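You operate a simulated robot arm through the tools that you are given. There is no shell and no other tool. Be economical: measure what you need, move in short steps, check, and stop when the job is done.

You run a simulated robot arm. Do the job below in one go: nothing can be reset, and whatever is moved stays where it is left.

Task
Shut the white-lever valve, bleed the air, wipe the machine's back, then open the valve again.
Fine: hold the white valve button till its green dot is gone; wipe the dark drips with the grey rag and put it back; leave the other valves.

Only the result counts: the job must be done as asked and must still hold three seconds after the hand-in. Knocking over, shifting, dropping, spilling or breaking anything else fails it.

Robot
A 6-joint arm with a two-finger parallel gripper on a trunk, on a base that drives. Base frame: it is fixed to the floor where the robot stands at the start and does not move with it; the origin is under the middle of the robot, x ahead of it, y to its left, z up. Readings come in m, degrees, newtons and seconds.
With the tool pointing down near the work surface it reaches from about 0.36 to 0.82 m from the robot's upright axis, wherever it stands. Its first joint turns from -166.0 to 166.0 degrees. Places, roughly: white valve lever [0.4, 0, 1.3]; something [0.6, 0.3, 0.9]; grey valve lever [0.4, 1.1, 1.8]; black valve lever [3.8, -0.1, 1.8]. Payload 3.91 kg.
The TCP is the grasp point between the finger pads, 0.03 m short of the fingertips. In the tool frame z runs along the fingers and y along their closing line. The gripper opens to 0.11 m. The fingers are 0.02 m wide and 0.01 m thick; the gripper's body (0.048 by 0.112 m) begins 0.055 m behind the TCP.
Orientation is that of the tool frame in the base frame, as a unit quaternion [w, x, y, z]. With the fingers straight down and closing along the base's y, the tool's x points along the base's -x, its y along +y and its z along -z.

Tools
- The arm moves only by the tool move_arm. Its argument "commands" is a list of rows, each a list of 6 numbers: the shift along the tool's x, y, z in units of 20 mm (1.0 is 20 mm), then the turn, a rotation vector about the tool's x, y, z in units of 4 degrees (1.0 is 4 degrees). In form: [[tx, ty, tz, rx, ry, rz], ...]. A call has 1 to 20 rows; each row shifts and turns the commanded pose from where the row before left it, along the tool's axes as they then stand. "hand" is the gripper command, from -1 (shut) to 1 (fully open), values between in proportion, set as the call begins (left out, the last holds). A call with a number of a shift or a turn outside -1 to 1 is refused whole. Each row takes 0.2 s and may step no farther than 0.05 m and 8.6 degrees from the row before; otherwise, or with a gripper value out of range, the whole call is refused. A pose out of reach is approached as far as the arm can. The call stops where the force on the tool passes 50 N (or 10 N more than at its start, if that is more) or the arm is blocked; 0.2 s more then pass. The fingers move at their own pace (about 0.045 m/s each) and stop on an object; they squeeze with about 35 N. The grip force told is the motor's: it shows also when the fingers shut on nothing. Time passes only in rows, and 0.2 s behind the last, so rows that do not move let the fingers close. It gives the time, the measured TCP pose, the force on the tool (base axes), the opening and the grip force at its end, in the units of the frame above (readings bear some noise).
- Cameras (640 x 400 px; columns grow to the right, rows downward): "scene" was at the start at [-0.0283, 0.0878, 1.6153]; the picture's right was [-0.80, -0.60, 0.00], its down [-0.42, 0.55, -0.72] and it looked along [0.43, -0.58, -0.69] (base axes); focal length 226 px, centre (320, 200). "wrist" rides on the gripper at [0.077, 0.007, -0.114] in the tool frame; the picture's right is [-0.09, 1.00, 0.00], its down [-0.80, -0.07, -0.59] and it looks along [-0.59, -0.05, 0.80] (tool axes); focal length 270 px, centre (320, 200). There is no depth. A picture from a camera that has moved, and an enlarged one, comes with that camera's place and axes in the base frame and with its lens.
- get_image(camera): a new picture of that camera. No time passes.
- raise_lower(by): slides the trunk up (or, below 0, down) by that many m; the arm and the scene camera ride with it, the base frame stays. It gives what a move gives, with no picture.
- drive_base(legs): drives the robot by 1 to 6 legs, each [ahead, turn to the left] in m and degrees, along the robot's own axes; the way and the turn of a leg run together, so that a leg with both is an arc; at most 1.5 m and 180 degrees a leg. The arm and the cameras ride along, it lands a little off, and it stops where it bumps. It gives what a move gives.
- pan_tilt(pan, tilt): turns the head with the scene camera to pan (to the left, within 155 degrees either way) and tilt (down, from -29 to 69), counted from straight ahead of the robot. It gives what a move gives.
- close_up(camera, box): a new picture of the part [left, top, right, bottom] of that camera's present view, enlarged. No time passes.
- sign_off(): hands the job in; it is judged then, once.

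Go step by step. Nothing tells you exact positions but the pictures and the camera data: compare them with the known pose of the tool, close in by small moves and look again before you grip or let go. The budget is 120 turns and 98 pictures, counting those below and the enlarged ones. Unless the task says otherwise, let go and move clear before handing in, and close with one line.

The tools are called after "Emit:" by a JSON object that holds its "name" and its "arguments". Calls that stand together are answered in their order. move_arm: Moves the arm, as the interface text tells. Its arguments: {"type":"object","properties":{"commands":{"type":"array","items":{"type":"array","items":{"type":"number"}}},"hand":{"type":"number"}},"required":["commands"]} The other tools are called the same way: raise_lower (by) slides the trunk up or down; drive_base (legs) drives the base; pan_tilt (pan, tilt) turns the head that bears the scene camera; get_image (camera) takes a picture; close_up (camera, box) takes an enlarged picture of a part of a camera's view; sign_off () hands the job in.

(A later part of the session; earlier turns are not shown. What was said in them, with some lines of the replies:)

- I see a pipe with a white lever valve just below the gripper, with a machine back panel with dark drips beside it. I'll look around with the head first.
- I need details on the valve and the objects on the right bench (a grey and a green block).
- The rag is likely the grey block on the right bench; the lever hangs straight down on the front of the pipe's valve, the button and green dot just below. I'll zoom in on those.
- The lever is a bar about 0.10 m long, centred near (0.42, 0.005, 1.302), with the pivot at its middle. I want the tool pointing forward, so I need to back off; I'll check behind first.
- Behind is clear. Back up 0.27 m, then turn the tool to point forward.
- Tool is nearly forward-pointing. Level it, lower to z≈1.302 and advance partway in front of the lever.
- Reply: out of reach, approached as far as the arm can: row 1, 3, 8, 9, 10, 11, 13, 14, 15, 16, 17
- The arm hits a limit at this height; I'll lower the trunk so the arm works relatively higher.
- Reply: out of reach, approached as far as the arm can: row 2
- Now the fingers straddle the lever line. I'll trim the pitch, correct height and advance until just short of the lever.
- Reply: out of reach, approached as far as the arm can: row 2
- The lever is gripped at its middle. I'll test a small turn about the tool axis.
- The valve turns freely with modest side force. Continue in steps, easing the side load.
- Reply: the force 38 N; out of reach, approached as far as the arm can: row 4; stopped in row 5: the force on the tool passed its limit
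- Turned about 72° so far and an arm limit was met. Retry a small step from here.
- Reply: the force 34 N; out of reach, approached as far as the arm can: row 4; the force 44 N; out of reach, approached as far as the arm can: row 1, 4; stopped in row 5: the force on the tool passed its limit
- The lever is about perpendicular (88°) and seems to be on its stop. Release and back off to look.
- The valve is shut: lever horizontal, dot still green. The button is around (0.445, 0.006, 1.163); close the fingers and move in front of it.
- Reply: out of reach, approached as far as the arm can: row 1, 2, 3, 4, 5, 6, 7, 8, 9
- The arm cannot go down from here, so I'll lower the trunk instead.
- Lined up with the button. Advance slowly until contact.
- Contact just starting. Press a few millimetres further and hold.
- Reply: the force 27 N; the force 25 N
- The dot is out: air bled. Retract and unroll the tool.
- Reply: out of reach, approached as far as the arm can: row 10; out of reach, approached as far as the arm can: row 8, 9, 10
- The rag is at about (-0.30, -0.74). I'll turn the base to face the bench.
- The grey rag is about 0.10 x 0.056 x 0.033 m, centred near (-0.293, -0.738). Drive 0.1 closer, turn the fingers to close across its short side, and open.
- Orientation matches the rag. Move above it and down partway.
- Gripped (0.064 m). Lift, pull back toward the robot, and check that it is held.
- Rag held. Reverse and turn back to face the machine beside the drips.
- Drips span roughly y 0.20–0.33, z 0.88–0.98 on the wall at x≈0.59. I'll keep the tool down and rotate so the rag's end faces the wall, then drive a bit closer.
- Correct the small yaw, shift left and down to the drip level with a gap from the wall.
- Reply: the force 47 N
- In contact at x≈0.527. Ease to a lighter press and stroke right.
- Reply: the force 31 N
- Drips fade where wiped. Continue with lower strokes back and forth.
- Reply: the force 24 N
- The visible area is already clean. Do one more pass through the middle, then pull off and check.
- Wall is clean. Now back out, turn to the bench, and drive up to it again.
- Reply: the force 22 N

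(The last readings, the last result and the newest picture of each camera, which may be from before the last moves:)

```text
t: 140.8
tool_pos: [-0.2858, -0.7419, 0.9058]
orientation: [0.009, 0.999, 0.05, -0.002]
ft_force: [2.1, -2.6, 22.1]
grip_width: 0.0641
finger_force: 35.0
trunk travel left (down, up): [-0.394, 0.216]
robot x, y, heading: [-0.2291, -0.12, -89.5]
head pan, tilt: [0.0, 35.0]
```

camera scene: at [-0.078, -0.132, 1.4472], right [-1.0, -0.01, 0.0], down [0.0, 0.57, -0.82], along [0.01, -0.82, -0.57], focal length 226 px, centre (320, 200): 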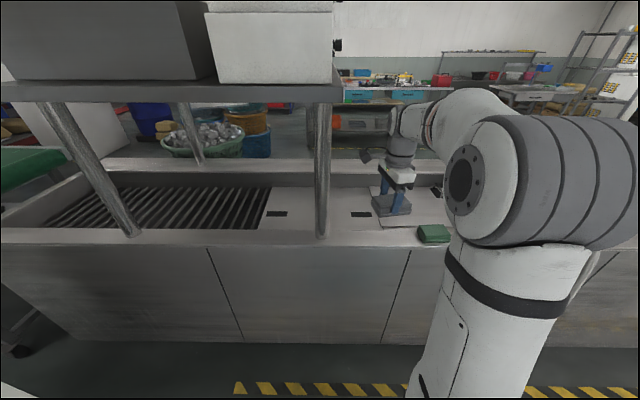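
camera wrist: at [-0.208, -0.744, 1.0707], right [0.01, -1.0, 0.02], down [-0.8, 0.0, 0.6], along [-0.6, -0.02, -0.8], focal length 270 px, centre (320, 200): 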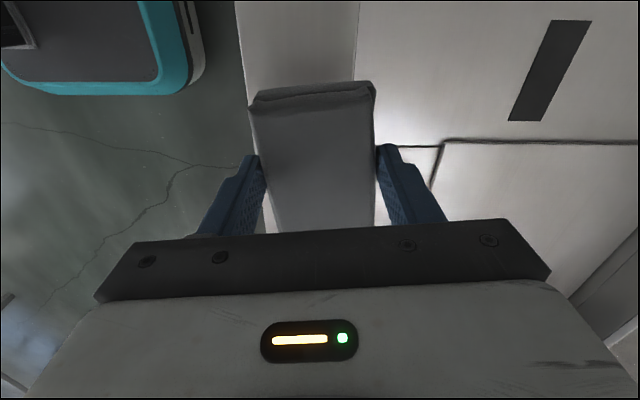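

The rag is on the ledge in its old spot. Release and rise.

Emit:
{"name": "move_arm", "arguments": {"commands": [[0, 0, -0.1, 0, 0, 0], [0, 0, 0, 0, 0, 0], [0, 0, 0, 0, 0, 0], [0, 0, 0, 0, 0, 0]], "hand": 0.6}}

Emit:
{"name": "move_arm", "arguments": {"commands": [[0, 0, -0.5, 0, 0, 0], [0, 0, -1, 0, 0, 0], [0, 0, -1, 0, 0, 0], [0, 0, -1, 0, 0, 0], [0, 0, -1, 0, 0, 0], [0, 0, -1, 0, 0, 0], [0, 0, -1, 0, 0, 0], [0, 0, -1, 0, 0, 0], [0, 0, -1, 0, 0, 0], [0, 0, -1, 0, 0, 0], [0, -1, 0, 0, 0, 0], [0, -1, 0, 0, 0, 0], [0, -1, 0, 0, 0, 0], [0, -1, 0, 0, 0, 0], [0, -1, 0, 0, 0, 0], [0, -1, 0, 0, 0, 0], [0, -1, 0, 0, 0, 0]]}}

Emit:
{"name": "get_image", "arguments": {"camera": "scene"}}

Emit:
{"name": "close_up", "arguments": {"camera": "scene", "box": [340, 190, 460, 260]}}

```text
t: 141.8
tool_pos: [-0.2859, -0.7412, 0.9058]
orientation: [0.007, 0.999, 0.05, -0.002]
ft_force: [0.4, 0.3, 0.3]
grip_width: 0.0882
finger_force: 0.1
trunk travel left (down, up): [-0.394, 0.216]
robot x, y, heading: [-0.2236, -0.1197, -89.3]
head pan, tilt: [0.0, 35.0]
```

```text
t: 145.4
tool_pos: [-0.3008, -0.5987, 1.0934]
orientation: [0.007, 0.999, 0.05, -0.002]
ft_force: [-0.1, -0.1, 0.6]
grip_width: 0.0883
finger_force: 0.1
trunk travel left (down, up): [-0.394, 0.216]
robot x, y, heading: [-0.2283, -0.12, -89.6]
head pan, tilt: [0.0, 35.0]
```

```text
28 pictures are left
camera scene: at [-0.078, -0.1316, 1.4472], right [-1.0, -0.01, 0.0], down [0.0, 0.57, -0.82], along [0.01, -0.82, -0.57], focal length 226 px, centre (320, 200)
```

scene: 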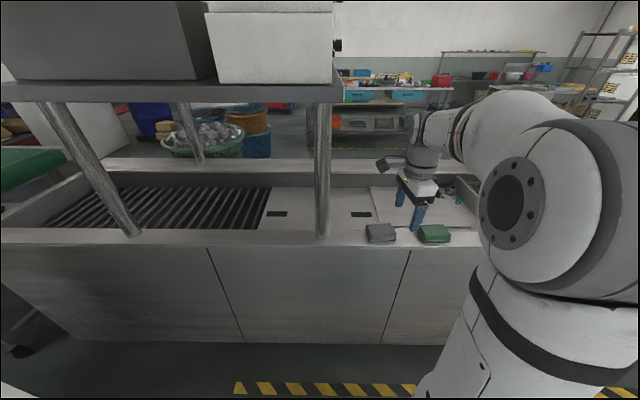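

```text
5.33 times, centred on (400, 225) of scene
camera zoom: at [-0.078, -0.1316, 1.4472], right [-1.0, -0.01, 0.0], down [0.0, 0.57, -0.82], along [0.01, -0.82, -0.57], focal length 1206 px, centre (-107, 67)
```

zoom: 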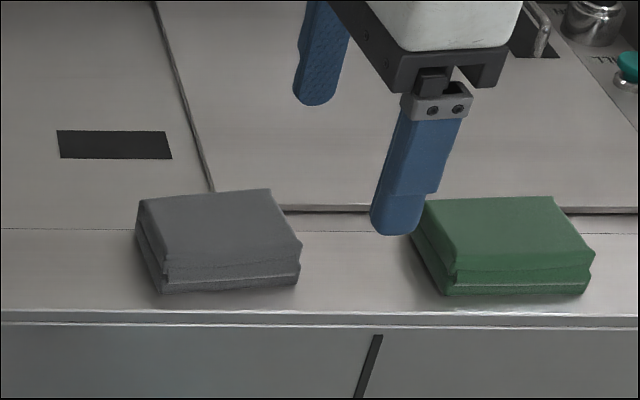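

Rag is back in place. Now return to the valve pose: reverse, turn back to face the pipe, back off a little, lower the trunk, and pitch the tool forward.

Emit:
{"name": "drive_base", "arguments": {"legs": [[-0.125, 0], [0, 89.5], [-0.045, 0]]}}

Emit:
{"name": "raise_lower", "arguments": {"by": -0.069}}

Emit:
{"name": "move_arm", "arguments": {"commands": [[0, 0, -1, -1, 0, 0], [0, 0, -1, -1, 0, 0], [0, 0, 0, -1, 0, 0], [0, 0, 0, -1, 0, 0], [0, 0, 0, -1, 0, 0], [0, 0, 0, -1, 0, 0], [0, 0, 0, -1, 0, 0], [0, 0, 0, -1, 0, 0], [0, 0, 0, -1, 0, 0], [0, 0, 0, -1, 0, 0], [0, 0, 0, -1, 0, 0], [0, 0, 0, -1, 0, 0], [0, 0, 0, -1, 0, 0], [0, 0, 0, -1, 0, 0], [0, 0, 0, -1, 0, 0], [0, 0, 0, -1, 0, 0], [0, 0, 0, -1, 0, 0], [0, 0, 0, -1, 0, 0], [0, 0, 0, -1, 0, 0], [0, 0, 0, -1, 0, 0]], "hand": 0.0}}

Emit:
{"name": "get_image", "arguments": {"camera": "scene"}}

```text
t: 151.0
tool_pos: [0.2047, -0.0788, 1.0941]
orientation: [0.007, 0.678, 0.735, 0.004]
ft_force: [-0.2, 0.0, -0.2]
grip_width: 0.0883
finger_force: 0.0
trunk travel left (down, up): [-0.394, 0.216]
robot x, y, heading: [-0.2748, -0.0144, -1.2]
head pan, tilt: [0.0, 35.0]
```

```text
t: 152.1
tool_pos: [0.2048, -0.079, 1.025]
orientation: [0.007, 0.678, 0.735, 0.004]
ft_force: [-0.3, -0.7, 0.1]
grip_width: 0.0882
finger_force: 0.1
trunk travel left (down, up): [-0.325, 0.285]
robot x, y, heading: [-0.2739, -0.0151, -1.1]
head pan, tilt: [0.0, 35.0]
```

```text
t: 156.2
tool_pos: [0.202, -0.0801, 1.0642]
orientation: [0.441, 0.515, 0.56, 0.476]
ft_force: [0.1, -0.1, 0.6]
grip_width: 0.0549
finger_force: 0.2
trunk travel left (down, up): [-0.325, 0.285]
robot x, y, heading: [-0.272, -0.0158, -1.4]
head pan, tilt: [0.0, 35.0]
```

```text
26 pictures are left
camera scene: at [-0.2596, 0.1346, 1.3782], right [-0.02, -1.0, 0.0], down [-0.57, 0.01, -0.82], along [0.82, -0.02, -0.57], focal length 226 px, centre (320, 200)
```

scene: 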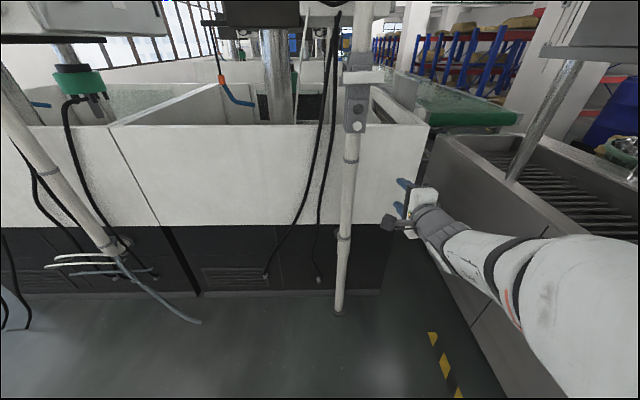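

Drips are confirmed gone. Align the tool with the lever's grip orientation and move up in front of the lever.

Emit:
{"name": "move_arm", "arguments": {"commands": [[0, 0.5, 0, -0.4, -0.7, -0.1], [0, 0.5, 0, -0.4, -0.7, -0.1], [0, 0.5, 0, -0.45, -0.65, 0], [0.4, 1, 0, 0, 0, 0], [0.4, 1, 0, 0, 0, 0], [0.4, 1, 0, 0, 0, 0], [0.4, 1, 0, 0, 0, 0], [0.4, 1, 0, 0, 0, 0], [0.4, 1, 0, 0, 0, 0], [0.4, 1, 0, 0, 0, 0], [0.4, 1, 0, 0, 0, 0], [0.4, 1, 0.5, 0, 0, 0], [0.4, 1, 0.5, 0, 0, 0], [0.4, 0.7, 0.5, 0, 0, 0], [0, 0, 1, 0, 0, 0], [0, 0, 1, 0, 0, 0], [0, 0, 0, 0, 0, 0]]}}

Emit:
{"name": "get_image", "arguments": {"camera": "wrist"}}

```text
t: 159.8
tool_pos: [0.2914, -0.0217, 1.3059]
orientation: [0.505, 0.524, 0.509, 0.46]
ft_force: [0.7, 0.0, 0.0]
grip_width: 0.055
finger_force: 0.0
out of reach, approached as far as the arm can: row 6, 7, 8, 9, 10, 11, 12
trunk travel left (down, up): [-0.325, 0.285]
robot x, y, heading: [-0.27, -0.0126, -1.1]
head pan, tilt: [0.0, 35.0]
```

```text
25 pictures are left
camera wrist: at [0.1822, 0.0609, 1.3185], right [0.07, -0.06, 1.0], down [-0.64, -0.76, 0.0], along [0.76, -0.64, -0.09], focal length 270 px, centre (320, 200)
```

wrist: 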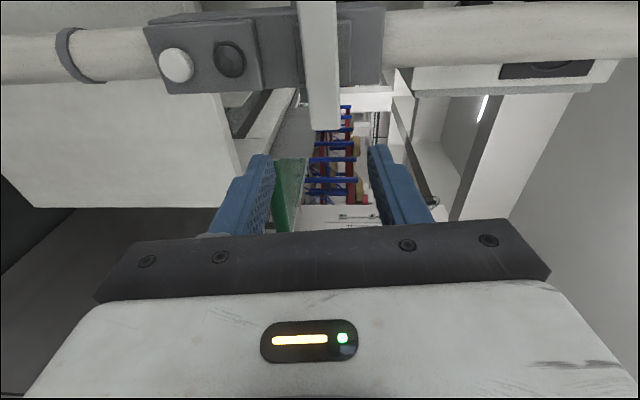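

Emit:
{"name": "move_arm", "arguments": {"commands": [[0.8, 0, 0.4, 0, 0, 0], [0.8, 0, 0.5, 0, 0, 0], [0, 0.15, 0.85, 0, 0, 0], [0, 0, 0, 0, 0, 0]]}}

Emit:
{"name": "get_image", "arguments": {"camera": "wrist"}}

```text
t: 160.8
tool_pos: [0.328, 0.0081, 1.3062]
orientation: [0.505, 0.524, 0.51, 0.459]
ft_force: [0.8, 0.0, -0.6]
grip_width: 0.0548
finger_force: 0.2
trunk travel left (down, up): [-0.325, 0.285]
robot x, y, heading: [-0.2727, -0.0121, -1.2]
head pan, tilt: [0.0, 35.0]
```

```text
24 pictures are left
camera wrist: at [0.219, 0.0913, 1.318], right [0.07, -0.06, 1.0], down [-0.64, -0.76, 0.0], along [0.76, -0.64, -0.09], focal length 270 px, centre (320, 200)
```

wrist: 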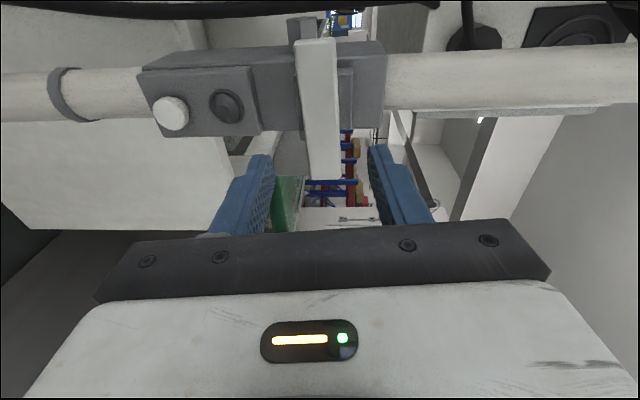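

Emit:
{"name": "move_arm", "arguments": {"commands": [[0.12, 0.1, 1, 0, 0, 0], [0, 0, 1, 0, 0, 0], [0, 0, 1, 0, 0, 0], [0, 0, 0.85, 0, 0, 0], [0, 0, 0, 0, 0, 0]]}}

Emit:
{"name": "get_image", "arguments": {"camera": "wrist"}}

```text
t: 162.1
tool_pos: [0.4049, 0.0074, 1.3013]
orientation: [0.504, 0.525, 0.51, 0.459]
ft_force: [-0.1, -0.2, 0.8]
grip_width: 0.055
finger_force: 0.1
trunk travel left (down, up): [-0.325, 0.285]
robot x, y, heading: [-0.2721, -0.015, -1.1]
head pan, tilt: [0.0, 35.0]
```

```text
23 pictures are left
camera wrist: at [0.2965, 0.0887, 1.3143], right [0.07, -0.06, 1.0], down [-0.64, -0.76, 0.0], along [0.76, -0.64, -0.09], focal length 270 px, centre (320, 200)
```

wrist: 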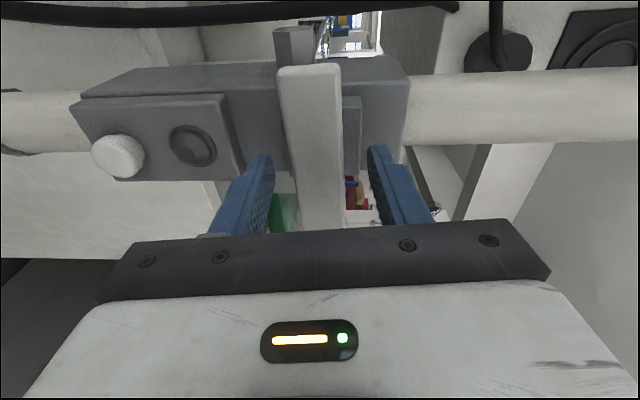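

Fingers straddle the lever as before. Grip and turn back in stages.

Emit:
{"name": "move_arm", "arguments": {"commands": [[0, 0, 0, 0, 0, 0], [0, 0, 0, 0, 0, 0], [0, 0, 0, 0, 0, 0], [0, 0, 0, 0, 0, 0]], "hand": -1}}

Emit:
{"name": "move_arm", "arguments": {"commands": [[0, 0, 0, 0, 0, -1], [0, 0, 0, 0, 0, -1], [0, 0, 0, 0, 0, -1], [0, 0, 0, 0, 0, -1], [0, 0, 0, 0, 0, 0]]}}

```text
t: 163.1
tool_pos: [0.4052, 0.0057, 1.3021]
orientation: [0.505, 0.525, 0.51, 0.458]
ft_force: [-1.9, -0.6, -3.6]
grip_width: 0.0288
finger_force: 44.8
trunk travel left (down, up): [-0.325, 0.285]
robot x, y, heading: [-0.2733, -0.0131, -1.1]
head pan, tilt: [0.0, 35.0]
```

```text
t: 164.2
tool_pos: [0.4061, 0.0056, 1.3001]
orientation: [0.564, 0.448, 0.578, 0.384]
ft_force: [1.1, -1.6, -4.5]
grip_width: 0.029
finger_force: 45.2
trunk travel left (down, up): [-0.325, 0.285]
robot x, y, heading: [-0.2722, -0.0112, -1.3]
head pan, tilt: [0.0, 35.0]
```

Emit:
{"name": "move_arm", "arguments": {"commands": [[0, 0, 0, 0, 0, -1], [0, 0, 0, 0, 0, -1], [0, 0, 0, 0, 0, -1], [0, 0, 0, 0, 0, -1], [0, 0, 0, 0, 0, -1], [0, 0, 0, 0, 0, -1], [0, 0, 0, 0, 0, 0]]}}

```text
t: 165.8
tool_pos: [0.4054, 0.0066, 1.3012]
orientation: [0.632, 0.317, 0.659, 0.258]
ft_force: [-1.5, -2.4, -9.8]
grip_width: 0.029
finger_force: 44.9
trunk travel left (down, up): [-0.325, 0.285]
robot x, y, heading: [-0.272, -0.0174, -1.2]
head pan, tilt: [0.0, 35.0]
```

Emit:
{"name": "move_arm", "arguments": {"commands": [[0, 0, 0, 0, 0, -1], [0, 0, 0, 0, 0, -1], [0, 0, 0, 0, 0, -1], [0, 0, 0, 0, 0, -1], [0, 0, 0, 0, 0, -1], [0, 0, 0, 0, 0, -1], [0, 0, 0, 0, 0, 0]]}}

```text
t: 167.4
tool_pos: [0.4051, 0.0058, 1.3021]
orientation: [0.671, 0.173, 0.71, 0.122]
ft_force: [2.5, -2.3, -3.8]
grip_width: 0.029
finger_force: 45.1
trunk travel left (down, up): [-0.325, 0.285]
robot x, y, heading: [-0.2722, -0.0128, -1.5]
head pan, tilt: [0.0, 35.0]
```

Emit:
{"name": "move_arm", "arguments": {"commands": [[0, 0, 0, 0, 0, -1], [0, 0, 0, 0, 0, -1], [0, 0, 0, 0, 0, -1], [0, 0, 0, 0, 0, -1], [0, 0, 0, 0, 0, -1], [0, 0, 0, 0, 0, -0.6], [0, 0, 0, 0, 0, 0]]}}

Emit:
{"name": "get_image", "arguments": {"camera": "wrist"}}

```text
t: 169.1
tool_pos: [0.4049, 0.0055, 1.3019]
orientation: [0.682, 0.032, 0.73, -0.01]
ft_force: [4.3, -0.5, 1.1]
grip_width: 0.0285
finger_force: 44.6
trunk travel left (down, up): [-0.325, 0.285]
robot x, y, heading: [-0.2762, -0.0131, -1.4]
head pan, tilt: [0.0, 35.0]
```

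```text
22 pictures are left
camera wrist: at [0.2861, 0.0209, 1.2339], right [0.07, 0.99, 0.12], down [-0.54, -0.06, 0.84], along [0.84, -0.12, 0.53], focal length 270 px, centre (320, 200)
```

wrist: 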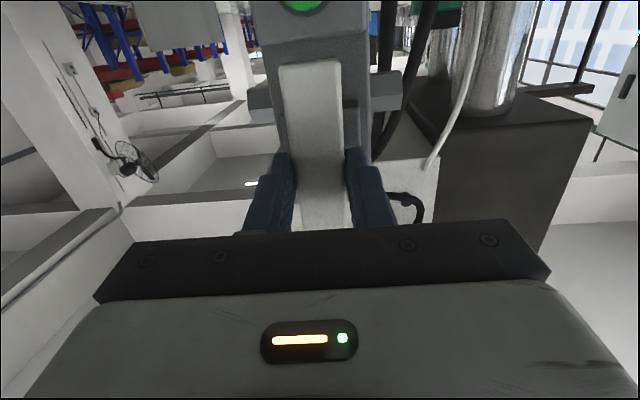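

The green dot is back, so pressure has returned. A final half-degree-scale nudge, then release and back off.

Emit:
{"name": "move_arm", "arguments": {"commands": [[0, 0, 0, 0, 0, -0.4], [0, 0, 0, 0, 0, 0]]}}

Emit:
{"name": "move_arm", "arguments": {"commands": [[0, 0, 0, 0, 0, 0], [0, 0, 0, 0, 0, 0], [0, 0, 0, 0, 0, 0], [0, 0, 0, 0, 0, 0]], "hand": 0.2}}

Emit:
{"name": "move_arm", "arguments": {"commands": [[0, 0, -1, 0, 0, 0], [0, 0, -1, 0, 0, 0], [0, 0, -1, 0, 0, 0], [0, 0, -1, 0, 0, 0], [0, 0, -1, 0, 0, 0], [0, 0, -1, 0, 0, 0], [0, 0, 0, 0, 0, 0]]}}

Emit:
{"name": "get_image", "arguments": {"camera": "wrist"}}

Emit:
{"name": "get_image", "arguments": {"camera": "scene"}}

```text
t: 169.7
tool_pos: [0.4048, 0.0055, 1.3028]
orientation: [0.681, 0.022, 0.731, -0.02]
ft_force: [0.4, -0.3, 0.7]
grip_width: 0.0284
finger_force: 44.8
trunk travel left (down, up): [-0.325, 0.285]
robot x, y, heading: [-0.2708, -0.0171, -1.2]
head pan, tilt: [0.0, 35.0]
```

```text
t: 170.7
tool_pos: [0.4046, 0.0058, 1.303]
orientation: [0.682, 0.024, 0.731, -0.022]
ft_force: [0.2, -0.3, 0.8]
grip_width: 0.066
finger_force: 0.1
trunk travel left (down, up): [-0.325, 0.285]
robot x, y, heading: [-0.271, -0.0163, -1.2]
head pan, tilt: [0.0, 35.0]
```

```text
t: 172.2
tool_pos: [0.2849, 0.0131, 1.3088]
orientation: [0.682, 0.023, 0.731, -0.021]
ft_force: [0.1, -0.4, -0.1]
grip_width: 0.0665
finger_force: 0.1
trunk travel left (down, up): [-0.325, 0.285]
robot x, y, heading: [-0.2735, -0.0145, -1.1]
head pan, tilt: [0.0, 35.0]
```

```text
21 pictures are left
camera wrist: at [0.1655, 0.0263, 1.2423], right [0.07, 0.99, 0.09], down [-0.54, -0.04, 0.84], along [0.84, -0.1, 0.53], focal length 270 px, centre (320, 200)
```

wrist: 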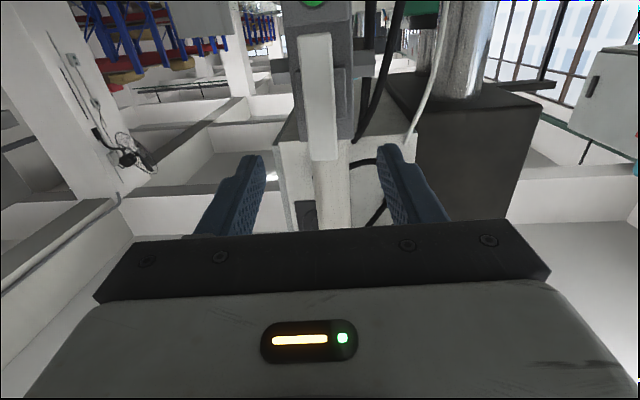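

```text
20 pictures are left
camera scene: at [-0.2598, 0.1345, 1.3782], right [-0.02, -1.0, 0.0], down [-0.57, 0.01, -0.82], along [0.82, -0.02, -0.57], focal length 226 px, centre (320, 200)
```

scene: 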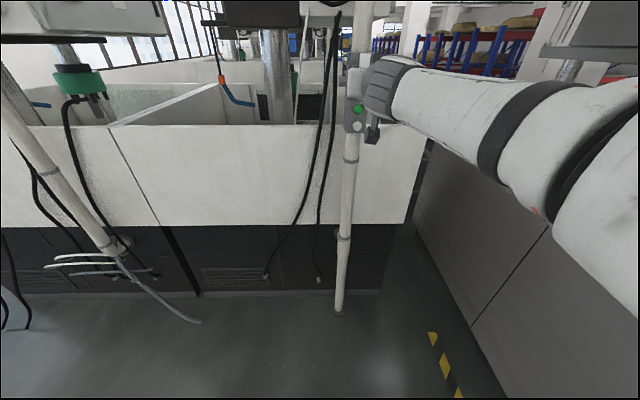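

The lever is in line with the pipe again and the gripper is clear. One last zoom on the wall for leftover specks.

Emit:
{"name": "close_up", "arguments": {"camera": "scene", "box": [220, 130, 340, 220]}}

```text
4.44 times, centred on (280, 175) of scene
camera zoom: at [-0.2598, 0.1345, 1.3782], right [-0.02, -1.0, 0.0], down [-0.57, 0.01, -0.82], along [0.82, -0.02, -0.57], focal length 1005 px, centre (498, 311)
```

zoom: 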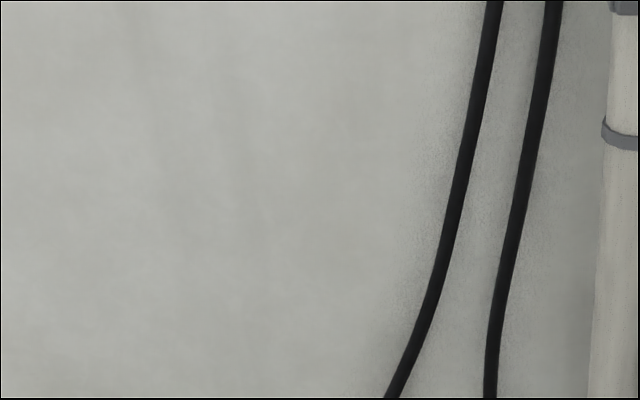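

The wall is spotless, the rag is back, and the valve is open; handing in.

Emit:
{"name": "sign_off", "arguments": {}}

```text
The job is handed in.
```

I shut the white-lever valve, held its button until the green dot went out, and wiped the drips off the machine's back. The grey rag is back in its place and the valve is open again. The green dot came back on when I reopened it, and I didn't touch the other valves.
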